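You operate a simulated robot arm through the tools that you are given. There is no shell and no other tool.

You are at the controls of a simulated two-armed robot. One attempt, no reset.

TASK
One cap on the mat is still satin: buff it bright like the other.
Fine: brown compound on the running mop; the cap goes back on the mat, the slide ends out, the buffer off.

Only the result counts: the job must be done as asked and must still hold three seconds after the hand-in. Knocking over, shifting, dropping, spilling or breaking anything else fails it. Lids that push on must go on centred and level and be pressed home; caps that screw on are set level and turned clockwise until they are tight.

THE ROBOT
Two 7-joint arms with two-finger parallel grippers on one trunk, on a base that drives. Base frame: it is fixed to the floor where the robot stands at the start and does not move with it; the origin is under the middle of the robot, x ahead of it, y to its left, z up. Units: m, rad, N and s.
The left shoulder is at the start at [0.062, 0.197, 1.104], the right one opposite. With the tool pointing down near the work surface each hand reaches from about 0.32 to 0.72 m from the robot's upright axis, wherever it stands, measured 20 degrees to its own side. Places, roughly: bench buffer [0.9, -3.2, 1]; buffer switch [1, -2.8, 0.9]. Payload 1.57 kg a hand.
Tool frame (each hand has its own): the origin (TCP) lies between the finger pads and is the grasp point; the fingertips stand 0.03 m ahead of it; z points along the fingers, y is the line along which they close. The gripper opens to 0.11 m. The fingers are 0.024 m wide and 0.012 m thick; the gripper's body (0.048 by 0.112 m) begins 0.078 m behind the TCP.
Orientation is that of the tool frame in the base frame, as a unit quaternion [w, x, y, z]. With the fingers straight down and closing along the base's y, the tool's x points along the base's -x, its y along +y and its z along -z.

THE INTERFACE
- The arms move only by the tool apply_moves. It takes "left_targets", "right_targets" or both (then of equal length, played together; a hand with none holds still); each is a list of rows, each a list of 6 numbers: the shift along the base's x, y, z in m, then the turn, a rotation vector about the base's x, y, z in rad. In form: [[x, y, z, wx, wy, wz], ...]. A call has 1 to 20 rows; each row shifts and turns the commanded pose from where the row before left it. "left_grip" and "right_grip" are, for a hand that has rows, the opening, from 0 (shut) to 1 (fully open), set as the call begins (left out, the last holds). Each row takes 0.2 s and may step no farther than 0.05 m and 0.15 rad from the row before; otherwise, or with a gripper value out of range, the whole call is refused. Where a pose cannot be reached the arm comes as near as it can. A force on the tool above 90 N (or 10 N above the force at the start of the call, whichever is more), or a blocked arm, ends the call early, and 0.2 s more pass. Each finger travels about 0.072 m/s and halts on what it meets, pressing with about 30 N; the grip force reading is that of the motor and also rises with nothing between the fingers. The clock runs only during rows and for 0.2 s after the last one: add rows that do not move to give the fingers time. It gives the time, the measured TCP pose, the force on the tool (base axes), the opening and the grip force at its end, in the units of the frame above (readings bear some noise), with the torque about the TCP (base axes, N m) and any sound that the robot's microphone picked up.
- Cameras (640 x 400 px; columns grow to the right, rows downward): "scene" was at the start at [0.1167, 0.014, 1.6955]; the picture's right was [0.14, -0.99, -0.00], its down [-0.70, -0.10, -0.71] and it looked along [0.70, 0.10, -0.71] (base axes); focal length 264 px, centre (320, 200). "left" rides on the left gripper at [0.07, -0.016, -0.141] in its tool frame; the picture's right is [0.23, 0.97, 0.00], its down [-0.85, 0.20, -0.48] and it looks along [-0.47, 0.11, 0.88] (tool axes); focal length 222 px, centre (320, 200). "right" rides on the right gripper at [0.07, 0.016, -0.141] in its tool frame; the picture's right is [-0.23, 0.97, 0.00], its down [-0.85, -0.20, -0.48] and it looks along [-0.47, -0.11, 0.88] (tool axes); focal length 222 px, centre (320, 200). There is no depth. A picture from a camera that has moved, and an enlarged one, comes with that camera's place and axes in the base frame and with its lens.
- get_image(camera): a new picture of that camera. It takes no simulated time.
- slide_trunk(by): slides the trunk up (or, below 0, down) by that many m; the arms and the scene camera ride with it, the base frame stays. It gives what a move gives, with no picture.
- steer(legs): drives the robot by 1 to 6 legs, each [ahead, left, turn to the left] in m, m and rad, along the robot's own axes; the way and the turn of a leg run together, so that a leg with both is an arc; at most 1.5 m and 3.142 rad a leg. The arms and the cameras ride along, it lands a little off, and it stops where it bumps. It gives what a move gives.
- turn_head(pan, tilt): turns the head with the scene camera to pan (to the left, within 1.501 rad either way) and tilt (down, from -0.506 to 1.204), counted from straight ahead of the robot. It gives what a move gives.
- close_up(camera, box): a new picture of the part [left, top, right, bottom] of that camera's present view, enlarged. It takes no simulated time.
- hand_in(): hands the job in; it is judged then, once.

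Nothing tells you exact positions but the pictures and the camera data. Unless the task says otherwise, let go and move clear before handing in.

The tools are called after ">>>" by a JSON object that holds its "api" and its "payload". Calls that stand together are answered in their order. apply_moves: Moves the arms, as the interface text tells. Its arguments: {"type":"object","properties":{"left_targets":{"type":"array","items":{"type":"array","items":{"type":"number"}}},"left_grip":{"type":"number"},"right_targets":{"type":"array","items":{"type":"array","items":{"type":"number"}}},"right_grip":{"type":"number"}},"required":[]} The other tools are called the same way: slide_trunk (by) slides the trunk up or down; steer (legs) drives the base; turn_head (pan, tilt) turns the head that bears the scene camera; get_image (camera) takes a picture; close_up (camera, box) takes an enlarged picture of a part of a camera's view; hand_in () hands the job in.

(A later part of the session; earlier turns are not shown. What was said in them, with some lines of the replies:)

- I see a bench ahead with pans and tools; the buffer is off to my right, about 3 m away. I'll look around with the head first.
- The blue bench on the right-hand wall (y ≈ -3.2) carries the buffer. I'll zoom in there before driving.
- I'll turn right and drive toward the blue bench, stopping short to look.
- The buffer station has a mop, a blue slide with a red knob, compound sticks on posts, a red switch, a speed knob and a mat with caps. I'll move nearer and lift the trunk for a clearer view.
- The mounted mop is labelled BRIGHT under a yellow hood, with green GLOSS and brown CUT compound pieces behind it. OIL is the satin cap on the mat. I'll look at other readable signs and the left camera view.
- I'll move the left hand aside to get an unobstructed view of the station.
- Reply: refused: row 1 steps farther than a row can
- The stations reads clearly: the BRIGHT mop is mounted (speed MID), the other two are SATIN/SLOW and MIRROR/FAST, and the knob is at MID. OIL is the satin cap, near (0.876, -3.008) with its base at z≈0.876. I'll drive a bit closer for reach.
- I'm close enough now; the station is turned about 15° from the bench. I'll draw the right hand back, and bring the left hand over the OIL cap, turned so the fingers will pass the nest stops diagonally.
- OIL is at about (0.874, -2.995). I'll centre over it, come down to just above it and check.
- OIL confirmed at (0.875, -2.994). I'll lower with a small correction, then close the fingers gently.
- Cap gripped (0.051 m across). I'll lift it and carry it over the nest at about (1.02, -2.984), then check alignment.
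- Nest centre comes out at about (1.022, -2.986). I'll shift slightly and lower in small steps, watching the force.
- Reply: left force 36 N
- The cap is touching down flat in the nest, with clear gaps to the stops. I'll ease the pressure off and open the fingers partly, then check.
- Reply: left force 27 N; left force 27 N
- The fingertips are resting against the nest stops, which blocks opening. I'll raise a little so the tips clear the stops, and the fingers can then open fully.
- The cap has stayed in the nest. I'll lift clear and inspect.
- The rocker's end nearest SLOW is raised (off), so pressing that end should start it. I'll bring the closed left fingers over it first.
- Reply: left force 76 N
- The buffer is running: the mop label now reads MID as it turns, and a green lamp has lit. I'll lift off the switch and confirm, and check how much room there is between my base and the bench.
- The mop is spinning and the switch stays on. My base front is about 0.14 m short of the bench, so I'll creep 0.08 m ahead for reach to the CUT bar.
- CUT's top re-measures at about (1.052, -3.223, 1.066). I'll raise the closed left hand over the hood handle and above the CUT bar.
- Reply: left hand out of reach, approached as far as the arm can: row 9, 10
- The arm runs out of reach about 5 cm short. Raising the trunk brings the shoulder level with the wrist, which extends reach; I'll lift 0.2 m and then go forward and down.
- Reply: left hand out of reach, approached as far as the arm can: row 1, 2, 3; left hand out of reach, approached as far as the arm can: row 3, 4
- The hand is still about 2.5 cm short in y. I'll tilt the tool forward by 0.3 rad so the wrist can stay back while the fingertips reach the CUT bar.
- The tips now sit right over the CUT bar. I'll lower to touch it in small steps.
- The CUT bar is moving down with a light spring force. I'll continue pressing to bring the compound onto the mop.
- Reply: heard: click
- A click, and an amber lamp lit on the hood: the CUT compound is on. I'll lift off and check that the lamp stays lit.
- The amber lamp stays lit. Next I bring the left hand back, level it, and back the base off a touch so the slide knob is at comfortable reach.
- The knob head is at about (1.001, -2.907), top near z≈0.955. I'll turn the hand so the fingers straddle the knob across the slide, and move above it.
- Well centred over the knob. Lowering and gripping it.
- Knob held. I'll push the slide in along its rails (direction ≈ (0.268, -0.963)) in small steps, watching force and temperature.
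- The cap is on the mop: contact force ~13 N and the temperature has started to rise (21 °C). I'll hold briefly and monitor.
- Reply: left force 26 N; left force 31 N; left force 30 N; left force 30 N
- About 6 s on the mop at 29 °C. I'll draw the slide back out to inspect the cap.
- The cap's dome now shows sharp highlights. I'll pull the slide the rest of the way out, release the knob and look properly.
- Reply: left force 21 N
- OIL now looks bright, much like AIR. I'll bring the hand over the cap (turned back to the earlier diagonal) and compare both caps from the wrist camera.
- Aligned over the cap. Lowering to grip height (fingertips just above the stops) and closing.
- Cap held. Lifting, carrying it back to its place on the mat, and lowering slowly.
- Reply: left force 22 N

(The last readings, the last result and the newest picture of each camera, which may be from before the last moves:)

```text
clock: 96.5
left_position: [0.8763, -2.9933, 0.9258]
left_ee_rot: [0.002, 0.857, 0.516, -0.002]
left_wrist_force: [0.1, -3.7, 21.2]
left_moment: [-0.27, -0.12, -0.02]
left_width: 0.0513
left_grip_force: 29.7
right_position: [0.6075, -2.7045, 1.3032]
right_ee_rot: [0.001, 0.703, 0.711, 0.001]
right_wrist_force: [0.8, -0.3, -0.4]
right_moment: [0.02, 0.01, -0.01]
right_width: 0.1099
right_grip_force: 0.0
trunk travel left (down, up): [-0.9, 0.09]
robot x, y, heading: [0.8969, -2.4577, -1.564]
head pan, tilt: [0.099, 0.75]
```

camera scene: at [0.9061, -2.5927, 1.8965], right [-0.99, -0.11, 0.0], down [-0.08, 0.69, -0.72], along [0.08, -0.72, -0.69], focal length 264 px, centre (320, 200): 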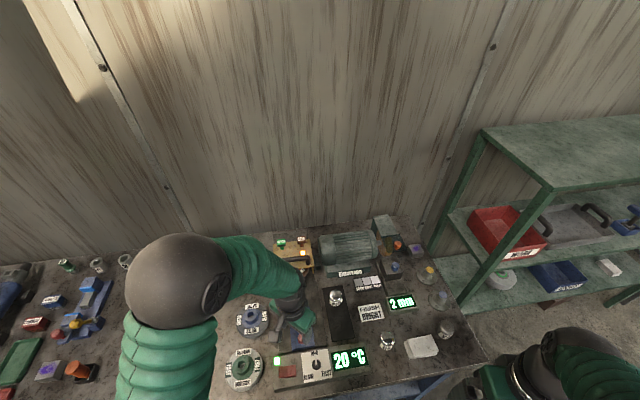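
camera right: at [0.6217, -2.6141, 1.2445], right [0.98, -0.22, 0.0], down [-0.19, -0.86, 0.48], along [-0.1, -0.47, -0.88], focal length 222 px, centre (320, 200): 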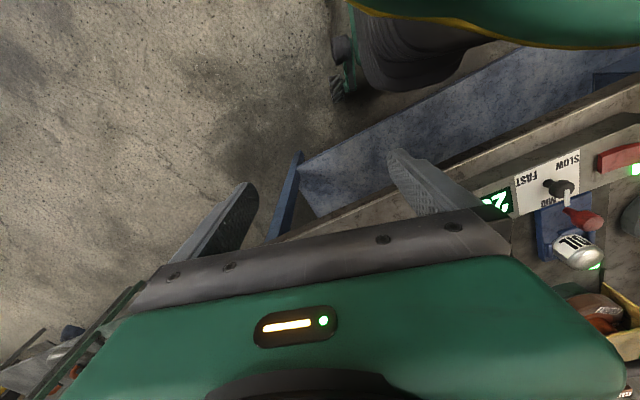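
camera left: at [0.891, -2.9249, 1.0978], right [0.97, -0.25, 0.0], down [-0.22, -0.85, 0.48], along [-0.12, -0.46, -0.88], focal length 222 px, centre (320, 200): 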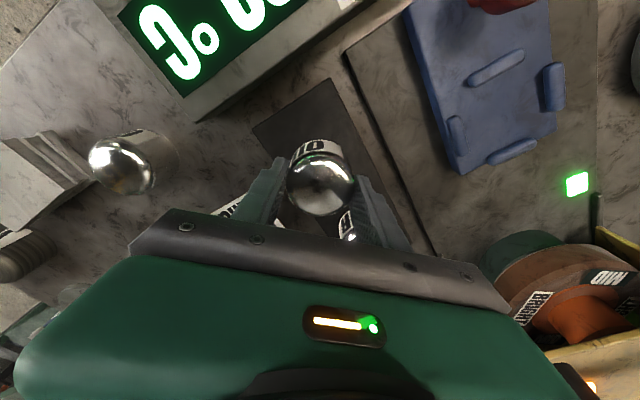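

The cap is firmly on the mat. I'll ease up 2 mm, open, and lift clear.

>>> {"api": "apply_moves", "payload": {"left_targets": [[0, 0, 0.003, 0, 0, 0], [0, 0, 0, 0, 0, 0]]}}

>>> {"api": "apply_moves", "payload": {"left_targets": [[0, 0, 0, 0, 0, 0], [0, 0, 0, 0, 0, 0], [0, 0, 0, 0, 0, 0], [0, 0, 0.03, 0, 0, 0], [0, 0, 0.045, 0, 0, 0], [0, 0, 0.045, 0, 0, 0], [0.04, 0.02, 0.01, 0, 0, 0], [0.045, 0.02, 0, 0, 0, 0]], "left_grip": 0.9}}

>>> {"api": "get_image", "payload": {"camera": "left"}}

>>> {"api": "close_up", "payload": {"camera": "scene", "box": [310, 275, 370, 325]}}

>>> {"api": "get_image", "payload": {"camera": "scene"}}

```text
clock: 97.1
left_position: [0.8758, -2.992, 0.9249]
left_ee_rot: [0.0, 0.857, 0.516, 0.0]
left_wrist_force: [-0.3, -1.7, 1.7]
left_moment: [-0.21, 0.1, -0.02]
left_width: 0.0509
left_grip_force: 29.7
right_position: [0.6054, -2.7063, 1.3034]
right_ee_rot: [0.0, 0.704, 0.711, 0.001]
right_wrist_force: [0.2, -0.3, 0.2]
right_moment: [0.0, 0.0, -0.01]
right_width: 0.1099
right_grip_force: 0.0
trunk travel left (down, up): [-0.9, 0.09]
robot x, y, heading: [0.8945, -2.4615, -1.557]
head pan, tilt: [0.099, 0.75]
```

```text
clock: 98.9
left_position: [0.9634, -2.9514, 1.0572]
left_ee_rot: [0.001, 0.857, 0.516, -0.002]
left_wrist_force: [-0.8, 0.5, 1.1]
left_moment: [0.0, 0.03, -0.01]
left_width: 0.0987
left_grip_force: 0.0
right_position: [0.6096, -2.7052, 1.3033]
right_ee_rot: [0.0, 0.703, 0.711, 0.001]
right_wrist_force: [0.0, 0.1, 0.0]
right_moment: [0.01, 0.01, 0.03]
right_width: 0.11
right_grip_force: 0.1
trunk travel left (down, up): [-0.9, 0.09]
robot x, y, heading: [0.8982, -2.4602, -1.56]
head pan, tilt: [0.099, 0.75]
```

```text
taken
camera left: at [0.982, -2.8816, 1.1986], right [0.97, -0.26, 0.0], down [-0.22, -0.85, 0.48], along [-0.13, -0.46, -0.88], focal length 222 px, centre (320, 200)
```

left: 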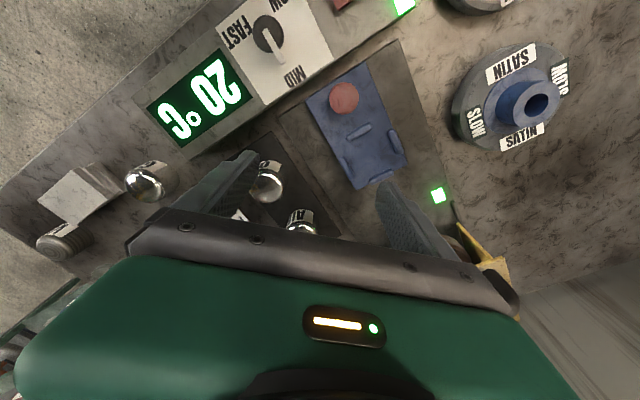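

```text
8.00 times, centred on (340, 300) of scene
camera zoom: at [0.9111, -2.5713, 1.8981], right [-0.99, -0.11, 0.0], down [-0.08, 0.68, -0.73], along [0.08, -0.73, -0.68], focal length 2113 px, centre (160, -600)
```

zoom: 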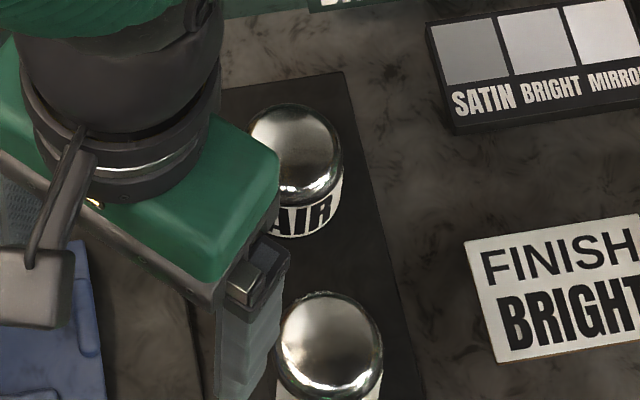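

```text
taken
camera scene: at [0.9111, -2.5713, 1.8981], right [-0.99, -0.11, 0.0], down [-0.08, 0.68, -0.73], along [0.08, -0.73, -0.68], focal length 264 px, centre (320, 200)
```

scene: 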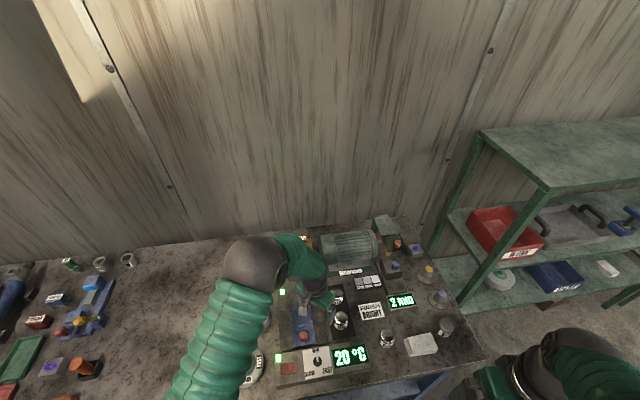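

>>> {"api": "apply_moves", "payload": {"left_targets": [[0.04, 0.02, 0, 0, 0, 0], [0.04, 0.025, 0, 0, 0, 0], [0.02, 0.04, 0, 0, 0, 0], [0, 0.04, 0, 0, 0, 0], [0, 0.02, 0, 0, 0, 0], [0, 0, 0, 0, 0, 0]], "left_grip": 0.0}}

>>> {"api": "close_up", "payload": {"camera": "scene", "box": [315, 280, 375, 330]}}

>>> {"api": "get_image", "payload": {"camera": "left"}}

>>> {"api": "close_up", "payload": {"camera": "scene", "box": [260, 330, 340, 390]}}

```text
clock: 100.3
left_position: [1.0593, -2.8061, 1.0572]
left_ee_rot: [0.001, 0.856, 0.516, 0.0]
left_wrist_force: [0.2, -0.9, -0.1]
left_moment: [0.0, 0.05, 0.0]
left_width: 0.0
left_grip_force: 21.5
right_position: [0.6078, -2.7063, 1.3032]
right_ee_rot: [-0.001, 0.704, 0.711, 0.001]
right_wrist_force: [-0.1, -0.4, 0.2]
right_moment: [0.0, 0.03, 0.0]
right_width: 0.1097
right_grip_force: 0.1
trunk travel left (down, up): [-0.9, 0.09]
robot x, y, heading: [0.8956, -2.4619, -1.565]
head pan, tilt: [0.099, 0.75]
```

```text
8.00 times, centred on (345, 305) of scene
camera zoom: at [0.9056, -2.572, 1.8981], right [-0.99, -0.11, 0.0], down [-0.08, 0.68, -0.73], along [0.08, -0.73, -0.68], focal length 2113 px, centre (120, -640)
```

zoom: 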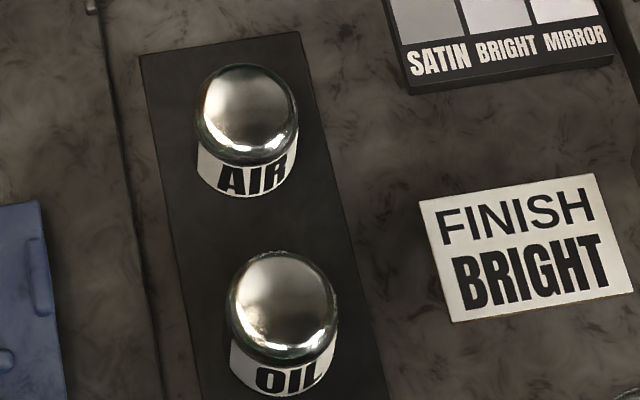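

```text
taken
camera left: at [1.0782, -2.7364, 1.1984], right [0.97, -0.25, 0.0], down [-0.22, -0.85, 0.48], along [-0.12, -0.46, -0.88], focal length 222 px, centre (320, 200)
```

left: 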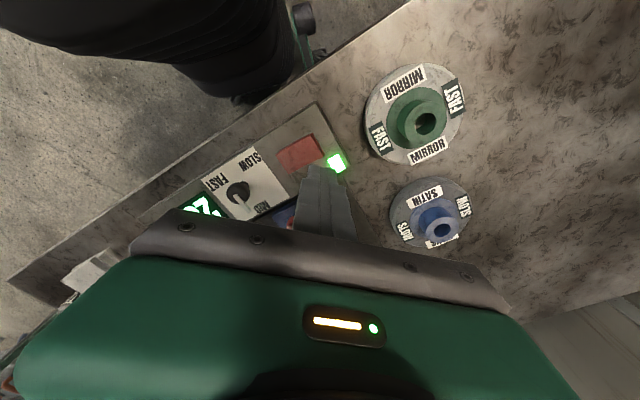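

```text
6.67 times, centred on (300, 360) of scene
camera zoom: at [0.9056, -2.572, 1.8981], right [-0.99, -0.11, 0.0], down [-0.08, 0.68, -0.73], along [0.08, -0.73, -0.68], focal length 1761 px, centre (453, -867)
```

zoom: 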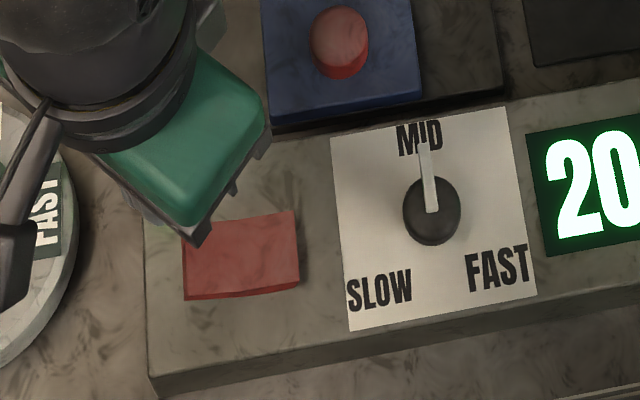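

>>> {"api": "close_up", "payload": {"camera": "scene", "box": [330, 284, 354, 306]}}

>>> {"api": "close_up", "payload": {"camera": "scene", "box": [334, 308, 358, 330]}}

>>> {"api": "close_up", "payload": {"camera": "left", "box": [180, 90, 360, 220]}}

```text
16.00 times, centred on (342, 295) of scene
camera zoom: at [0.9056, -2.572, 1.8981], right [-0.99, -0.11, 0.0], down [-0.08, 0.68, -0.73], along [0.08, -0.73, -0.68], focal length 4226 px, centre (-32, -1320)
```

zoom: 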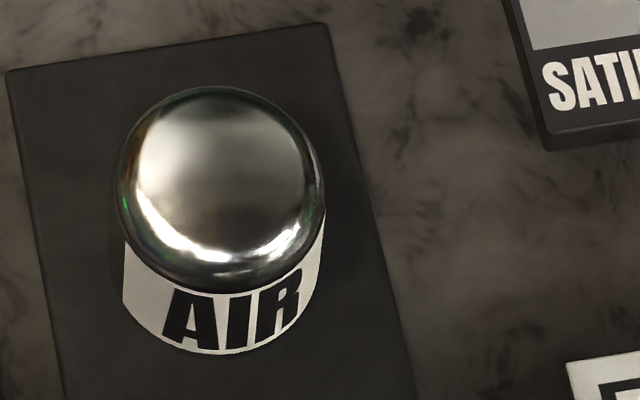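

```text
16.00 times, centred on (346, 319) of scene
camera zoom: at [0.9056, -2.572, 1.8981], right [-0.99, -0.11, 0.0], down [-0.08, 0.68, -0.73], along [0.08, -0.73, -0.68], focal length 4226 px, centre (-96, -1704)
```

zoom: 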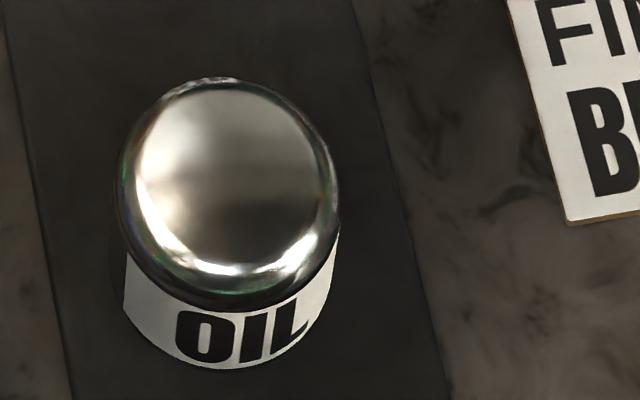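

```text
3.08 times, centred on (270, 155) of left
camera zoom: at [1.0782, -2.7364, 1.1984], right [0.97, -0.25, 0.0], down [-0.22, -0.85, 0.48], along [-0.12, -0.46, -0.88], focal length 684 px, centre (474, 338)
```

zoom: 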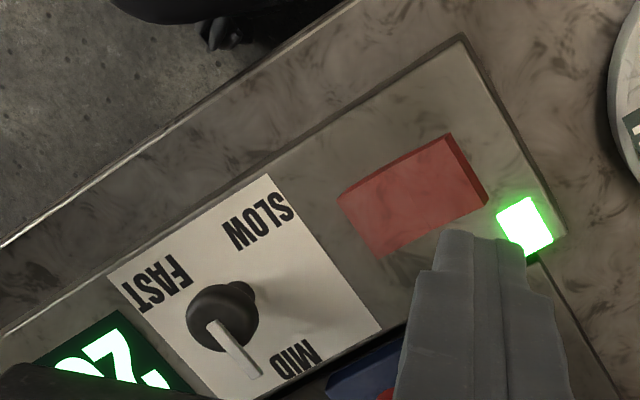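

OIL matches AIR. Now to switch off: the rocker's other (far-left) end is raised; I'll press it at about (1.050, -2.805).

>>> {"api": "apply_moves", "payload": {"left_targets": [[-0.008, 0.001, -0.03, 0, 0, 0], [0, 0, -0.03, 0, 0, 0], [0, 0, -0.022, 0, 0, 0], [0, 0, 0, 0, 0, 0]], "left_grip": 0.0}}

>>> {"api": "close_up", "payload": {"camera": "left", "box": [220, 80, 400, 210]}}

>>> {"api": "close_up", "payload": {"camera": "right", "box": [480, 60, 640, 180]}}

```text
clock: 101.3
left_position: [1.0534, -2.8049, 0.9769]
left_ee_rot: [0.0, 0.857, 0.515, -0.001]
left_wrist_force: [0.3, 0.4, -0.4]
left_moment: [-0.02, 0.0, 0.03]
left_width: 0.0001
left_grip_force: 21.7
right_position: [0.6073, -2.7053, 1.3045]
right_ee_rot: [0.001, 0.704, 0.711, 0.001]
right_wrist_force: [-0.2, -0.4, 0.1]
right_moment: [0.02, 0.02, 0.0]
right_width: 0.1099
right_grip_force: 0.1
trunk travel left (down, up): [-0.9, 0.09]
robot x, y, heading: [0.9011, -2.4585, -1.557]
head pan, tilt: [0.099, 0.75]
```

```text
3.08 times, centred on (310, 145) of left
camera zoom: at [1.072, -2.7352, 1.1175], right [0.97, -0.25, 0.0], down [-0.22, -0.85, 0.48], along [-0.12, -0.46, -0.88], focal length 684 px, centre (351, 369)
```

zoom: 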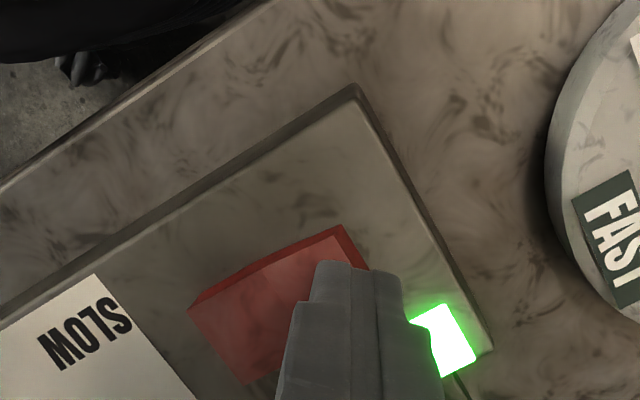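

```text
3.33 times, centred on (560, 120) of right
camera zoom: at [0.6233, -2.6354, 1.4449], right [0.98, -0.22, 0.0], down [-0.19, -0.86, 0.48], along [-0.1, -0.47, -0.88], focal length 740 px, centre (-480, 467)
```

zoom: 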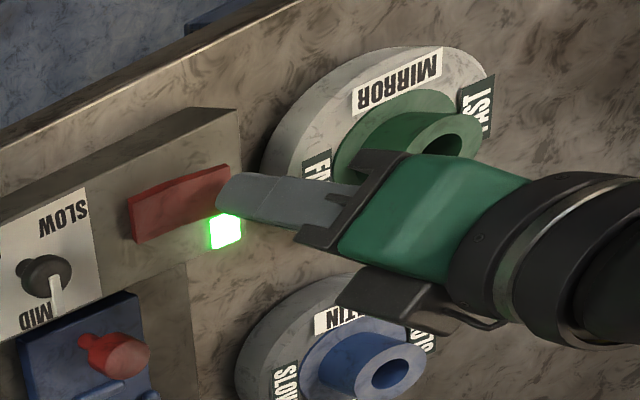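

>>> {"api": "apply_moves", "payload": {"left_targets": [[-0.001, 0, -0.006, 0, 0, 0], [0, 0, -0.005, 0, 0, 0], [0, 0, 0, 0, 0, 0]]}}

>>> {"api": "close_up", "payload": {"camera": "scene", "box": [260, 230, 360, 390]}}

```text
clock: 102.1
left_position: [1.0537, -2.807, 0.9648]
left_ee_rot: [0.002, 0.856, 0.516, -0.003]
left_wrist_force: [3.4, 0.3, 9.0]
left_moment: [-0.06, -0.01, 0.04]
left_width: 0.0
left_grip_force: 21.7
right_position: [0.6084, -2.7046, 1.3041]
right_ee_rot: [-0.001, 0.704, 0.71, 0.0]
right_wrist_force: [-0.5, -0.1, -0.5]
right_moment: [0.02, -0.02, 0.02]
right_width: 0.1101
right_grip_force: 0.1
trunk travel left (down, up): [-0.9, 0.09]
robot x, y, heading: [0.8954, -2.4619, -1.559]
head pan, tilt: [0.099, 0.75]
```

```text
2.50 times, centred on (310, 310) of scene
camera zoom: at [0.9085, -2.5708, 1.8983], right [-0.99, -0.11, 0.0], down [-0.08, 0.68, -0.73], along [0.08, -0.73, -0.68], focal length 660 px, centre (345, -75)
```

zoom: 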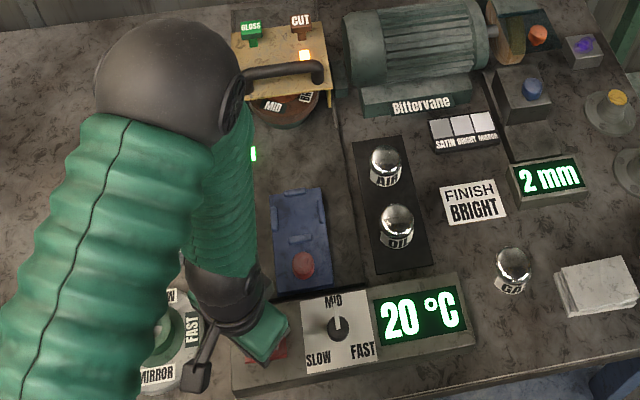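

>>> {"api": "apply_moves", "payload": {"left_targets": [[0, 0, -0.004, 0, 0, 0], [0, 0, 0, 0, 0, 0]]}}

>>> {"api": "close_up", "payload": {"camera": "right", "box": [480, 60, 640, 180]}}

>>> {"api": "close_up", "payload": {"camera": "scene", "box": [260, 230, 360, 390]}}

```text
clock: 102.7
left_position: [1.054, -2.8063, 0.9637]
left_ee_rot: [0.004, 0.856, 0.517, -0.004]
left_wrist_force: [14.3, -5.9, 69.4]
left_moment: [-0.55, 0.57, 0.13]
left_width: 0.0001
left_grip_force: 21.4
right_position: [0.6092, -2.7019, 1.3067]
right_ee_rot: [0.001, 0.704, 0.711, -0.001]
right_wrist_force: [-0.6, 0.0, 0.3]
right_moment: [-0.02, -0.02, -0.01]
right_width: 0.1102
right_grip_force: 0.1
trunk travel left (down, up): [-0.9, 0.09]
robot x, y, heading: [0.8981, -2.4617, -1.556]
head pan, tilt: [0.099, 0.75]
```

```text
3.33 times, centred on (560, 120) of right
camera zoom: at [0.6248, -2.6315, 1.4469], right [0.98, -0.22, 0.0], down [-0.19, -0.86, 0.48], along [-0.1, -0.47, -0.88], focal length 740 px, centre (-480, 467)
```

zoom: 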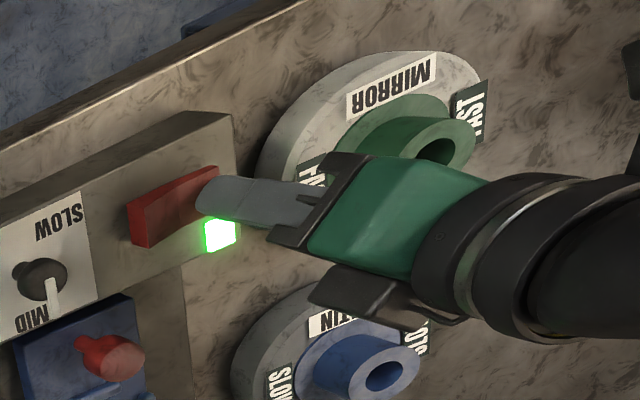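

```text
2.50 times, centred on (310, 310) of scene
camera zoom: at [0.9093, -2.5647, 1.8998], right [-0.99, -0.11, 0.0], down [-0.08, 0.68, -0.73], along [0.08, -0.73, -0.68], focal length 660 px, centre (345, -75)
```

zoom: 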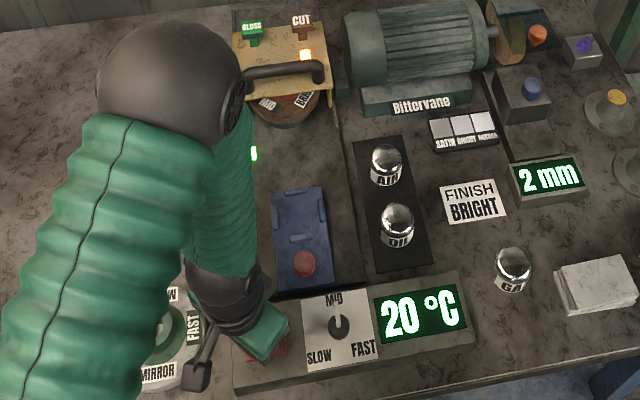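

>>> {"api": "apply_moves", "payload": {"left_targets": [[0, 0, 0.006, 0, 0, 0], [0, 0, 0.03, 0, 0, 0], [0, 0, 0.04, 0, 0, 0], [0.02, 0.0, 0.03, 0, 0, 0]]}}

>>> {"api": "close_up", "payload": {"camera": "scene", "box": [260, 230, 360, 390]}}

>>> {"api": "get_image", "payload": {"camera": "left"}}

>>> {"api": "close_up", "payload": {"camera": "right", "box": [480, 60, 640, 300]}}

```text
clock: 103.7
left_position: [1.0729, -2.8071, 1.0672]
left_ee_rot: [0.0, 0.857, 0.516, -0.001]
left_wrist_force: [-0.1, -0.2, -0.1]
left_moment: [0.02, 0.04, -0.02]
left_width: 0.0
left_grip_force: 21.5
right_position: [0.6091, -2.7054, 1.3039]
right_ee_rot: [-0.002, 0.704, 0.71, 0.001]
right_wrist_force: [-0.3, 0.4, -0.6]
right_moment: [0.0, -0.02, -0.01]
right_width: 0.11
right_grip_force: 0.1
trunk travel left (down, up): [-0.9, 0.09]
robot x, y, heading: [0.8953, -2.4597, -1.559]
head pan, tilt: [0.099, 0.75]
```

```text
2.50 times, centred on (310, 310) of scene
camera zoom: at [0.909, -2.5705, 1.898], right [-0.99, -0.11, 0.0], down [-0.08, 0.68, -0.73], along [0.08, -0.73, -0.68], focal length 660 px, centre (345, -75)
```

zoom: 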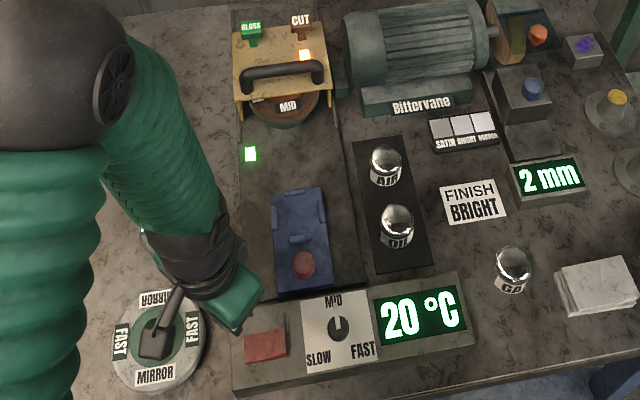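

```text
taken
camera left: at [1.0914, -2.7369, 1.2091], right [0.97, -0.26, 0.0], down [-0.22, -0.85, 0.48], along [-0.12, -0.46, -0.88], focal length 222 px, centre (320, 200)
```

left: 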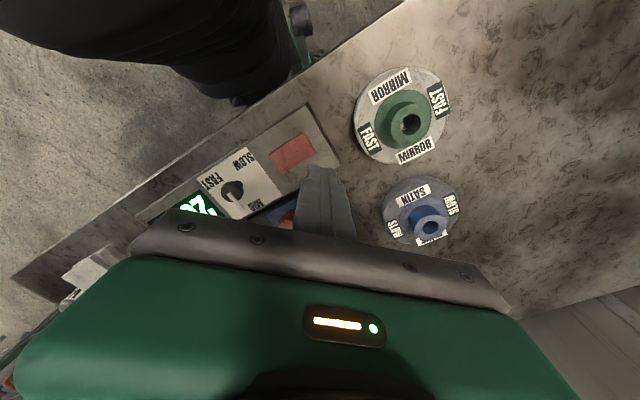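

```text
1.67 times, centred on (560, 180) of right
camera zoom: at [0.6246, -2.6357, 1.4449], right [0.98, -0.22, 0.0], down [-0.19, -0.86, 0.48], along [-0.1, -0.47, -0.88], focal length 370 px, centre (-80, 233)
```

zoom: 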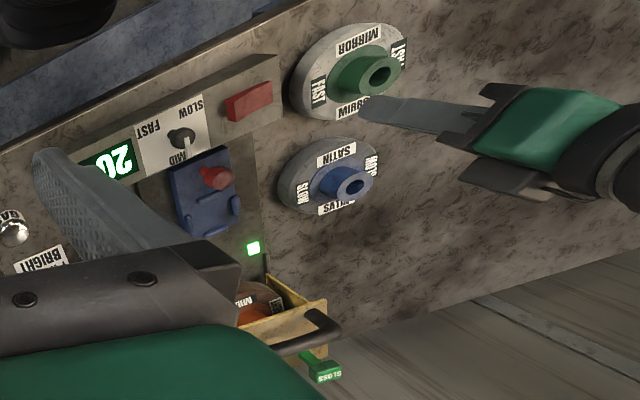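

The panel lamp is out. I'll move the left hand well clear and check that the mop has stopped turning.

>>> {"api": "apply_moves", "payload": {"left_targets": [[0.03, 0.02, 0.02, 0, 0, 0], [0.03, 0.02, 0.02, 0, 0, 0], [0.03, 0.02, 0.02, 0, 0, 0], [0.03, 0.02, 0.01, 0, 0, 0], [0, 0, 0, 0, 0, 0], [0, 0, 0, 0, 0, 0]], "left_grip": 0.5}}

>>> {"api": "close_up", "payload": {"camera": "scene", "box": [240, 225, 400, 385]}}

>>> {"api": "apply_moves", "payload": {"left_targets": [[0, 0, 0, 0, 0, 0], [0, 0, 0, 0, 0, 0], [0, 0, 0, 0, 0, 0], [0, 0, 0, 0, 0, 0]]}}

>>> {"api": "close_up", "payload": {"camera": "scene", "box": [240, 225, 400, 385]}}

>>> {"api": "close_up", "payload": {"camera": "scene", "box": [260, 270, 370, 380]}}

```text
clock: 105.1
left_position: [1.1985, -2.7382, 1.136]
left_ee_rot: [-0.001, 0.857, 0.516, 0.0]
left_wrist_force: [-0.2, -0.2, -1.3]
left_moment: [-0.02, 0.01, -0.02]
left_width: 0.055
left_grip_force: 0.1
left hand out of reach, approached as far as the arm can: row 3, 4
right_position: [0.6066, -2.7063, 1.3043]
right_ee_rot: [-0.001, 0.703, 0.711, 0.002]
right_wrist_force: [0.1, -0.2, 0.7]
right_moment: [0.02, 0.0, 0.0]
right_width: 0.1103
right_grip_force: 0.1
trunk travel left (down, up): [-0.9, 0.09]
robot x, y, heading: [0.8938, -2.457, -1.556]
head pan, tilt: [0.099, 0.75]
```

```text
2.50 times, centred on (320, 305) of scene
camera zoom: at [0.907, -2.5713, 1.8981], right [-0.99, -0.11, 0.0], down [-0.08, 0.68, -0.73], along [0.08, -0.73, -0.68], focal length 660 px, centre (320, -62)
```

zoom: 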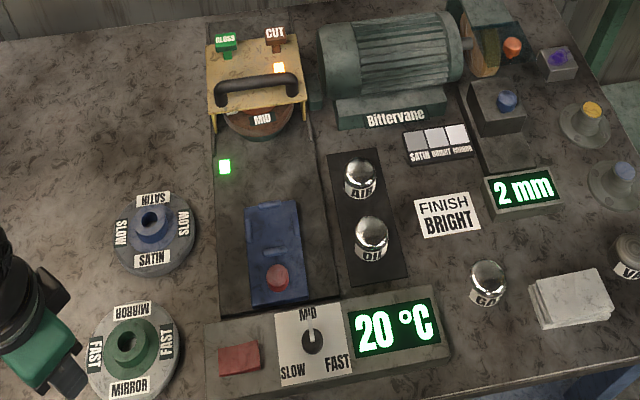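

```text
clock: 106.1
left_position: [1.1988, -2.7379, 1.1361]
left_ee_rot: [-0.002, 0.857, 0.516, -0.002]
left_wrist_force: [-0.1, -0.2, -0.5]
left_moment: [-0.01, -0.02, -0.01]
left_width: 0.0549
left_grip_force: 0.1
right_position: [0.6088, -2.7065, 1.3025]
right_ee_rot: [-0.001, 0.704, 0.71, 0.001]
right_wrist_force: [0.3, -0.5, 0.8]
right_moment: [0.0, 0.0, -0.01]
right_width: 0.1101
right_grip_force: 0.1
trunk travel left (down, up): [-0.9, 0.09]
robot x, y, heading: [0.8984, -2.4587, -1.556]
head pan, tilt: [0.099, 0.75]
```

```text
2.50 times, centred on (320, 305) of scene
camera zoom: at [0.9084, -2.571, 1.8981], right [-0.99, -0.11, 0.0], down [-0.08, 0.68, -0.73], along [0.08, -0.73, -0.68], focal length 660 px, centre (320, -62)
```

zoom: 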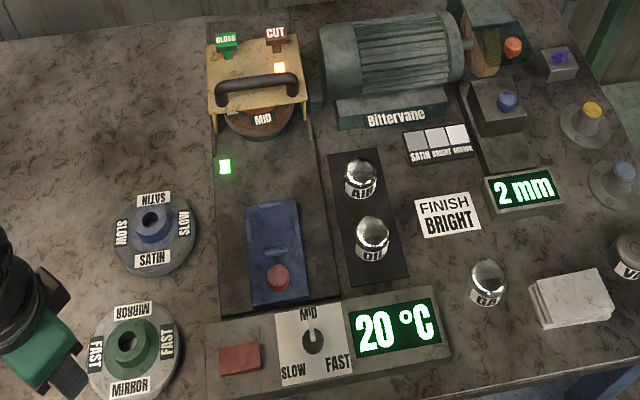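

```text
3.64 times, centred on (315, 325) of scene
camera zoom: at [0.9084, -2.571, 1.8981], right [-0.99, -0.11, 0.0], down [-0.08, 0.68, -0.73], along [0.08, -0.73, -0.68], focal length 961 px, centre (338, -254)
```

zoom: 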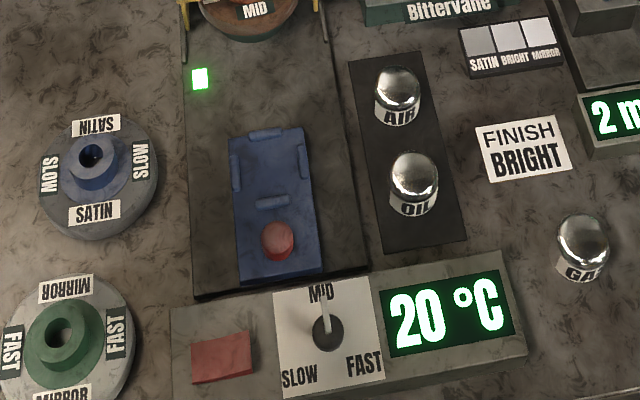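

The mop has stopped (its label no longer moves), the lamp is out and the slide is fully out. OIL is bright and back on the mat beside AIR, and nothing else has shifted. Both hands are clear, so I'm handing in.

>>> {"api": "hand_in", "payload": {}}

```text
The job is handed in.
```

I buffed the OIL cap and handed the job in. It was the one still satin, and it now looks as bright as the AIR cap beside it. No result has come back from the hand-in yet.

- **Compound:** I started the BRIGHT mop at MID speed and pressed the brown CUT bar down onto it until it clicked and the amber lamp on the hood lit.
- **Buffing:** The cap was on the mop for about 6 seconds. The reading peaked at 30 °C and was back to 20 °C soon after.
- **End state:** OIL is back in its place on the mat and the slide is out. The buffer is off: its panel lamp is out and the mop has stopped. Both hands are clear, and I saw nothing else moved.

The amber lamp on the hood was still lit at hand-in.
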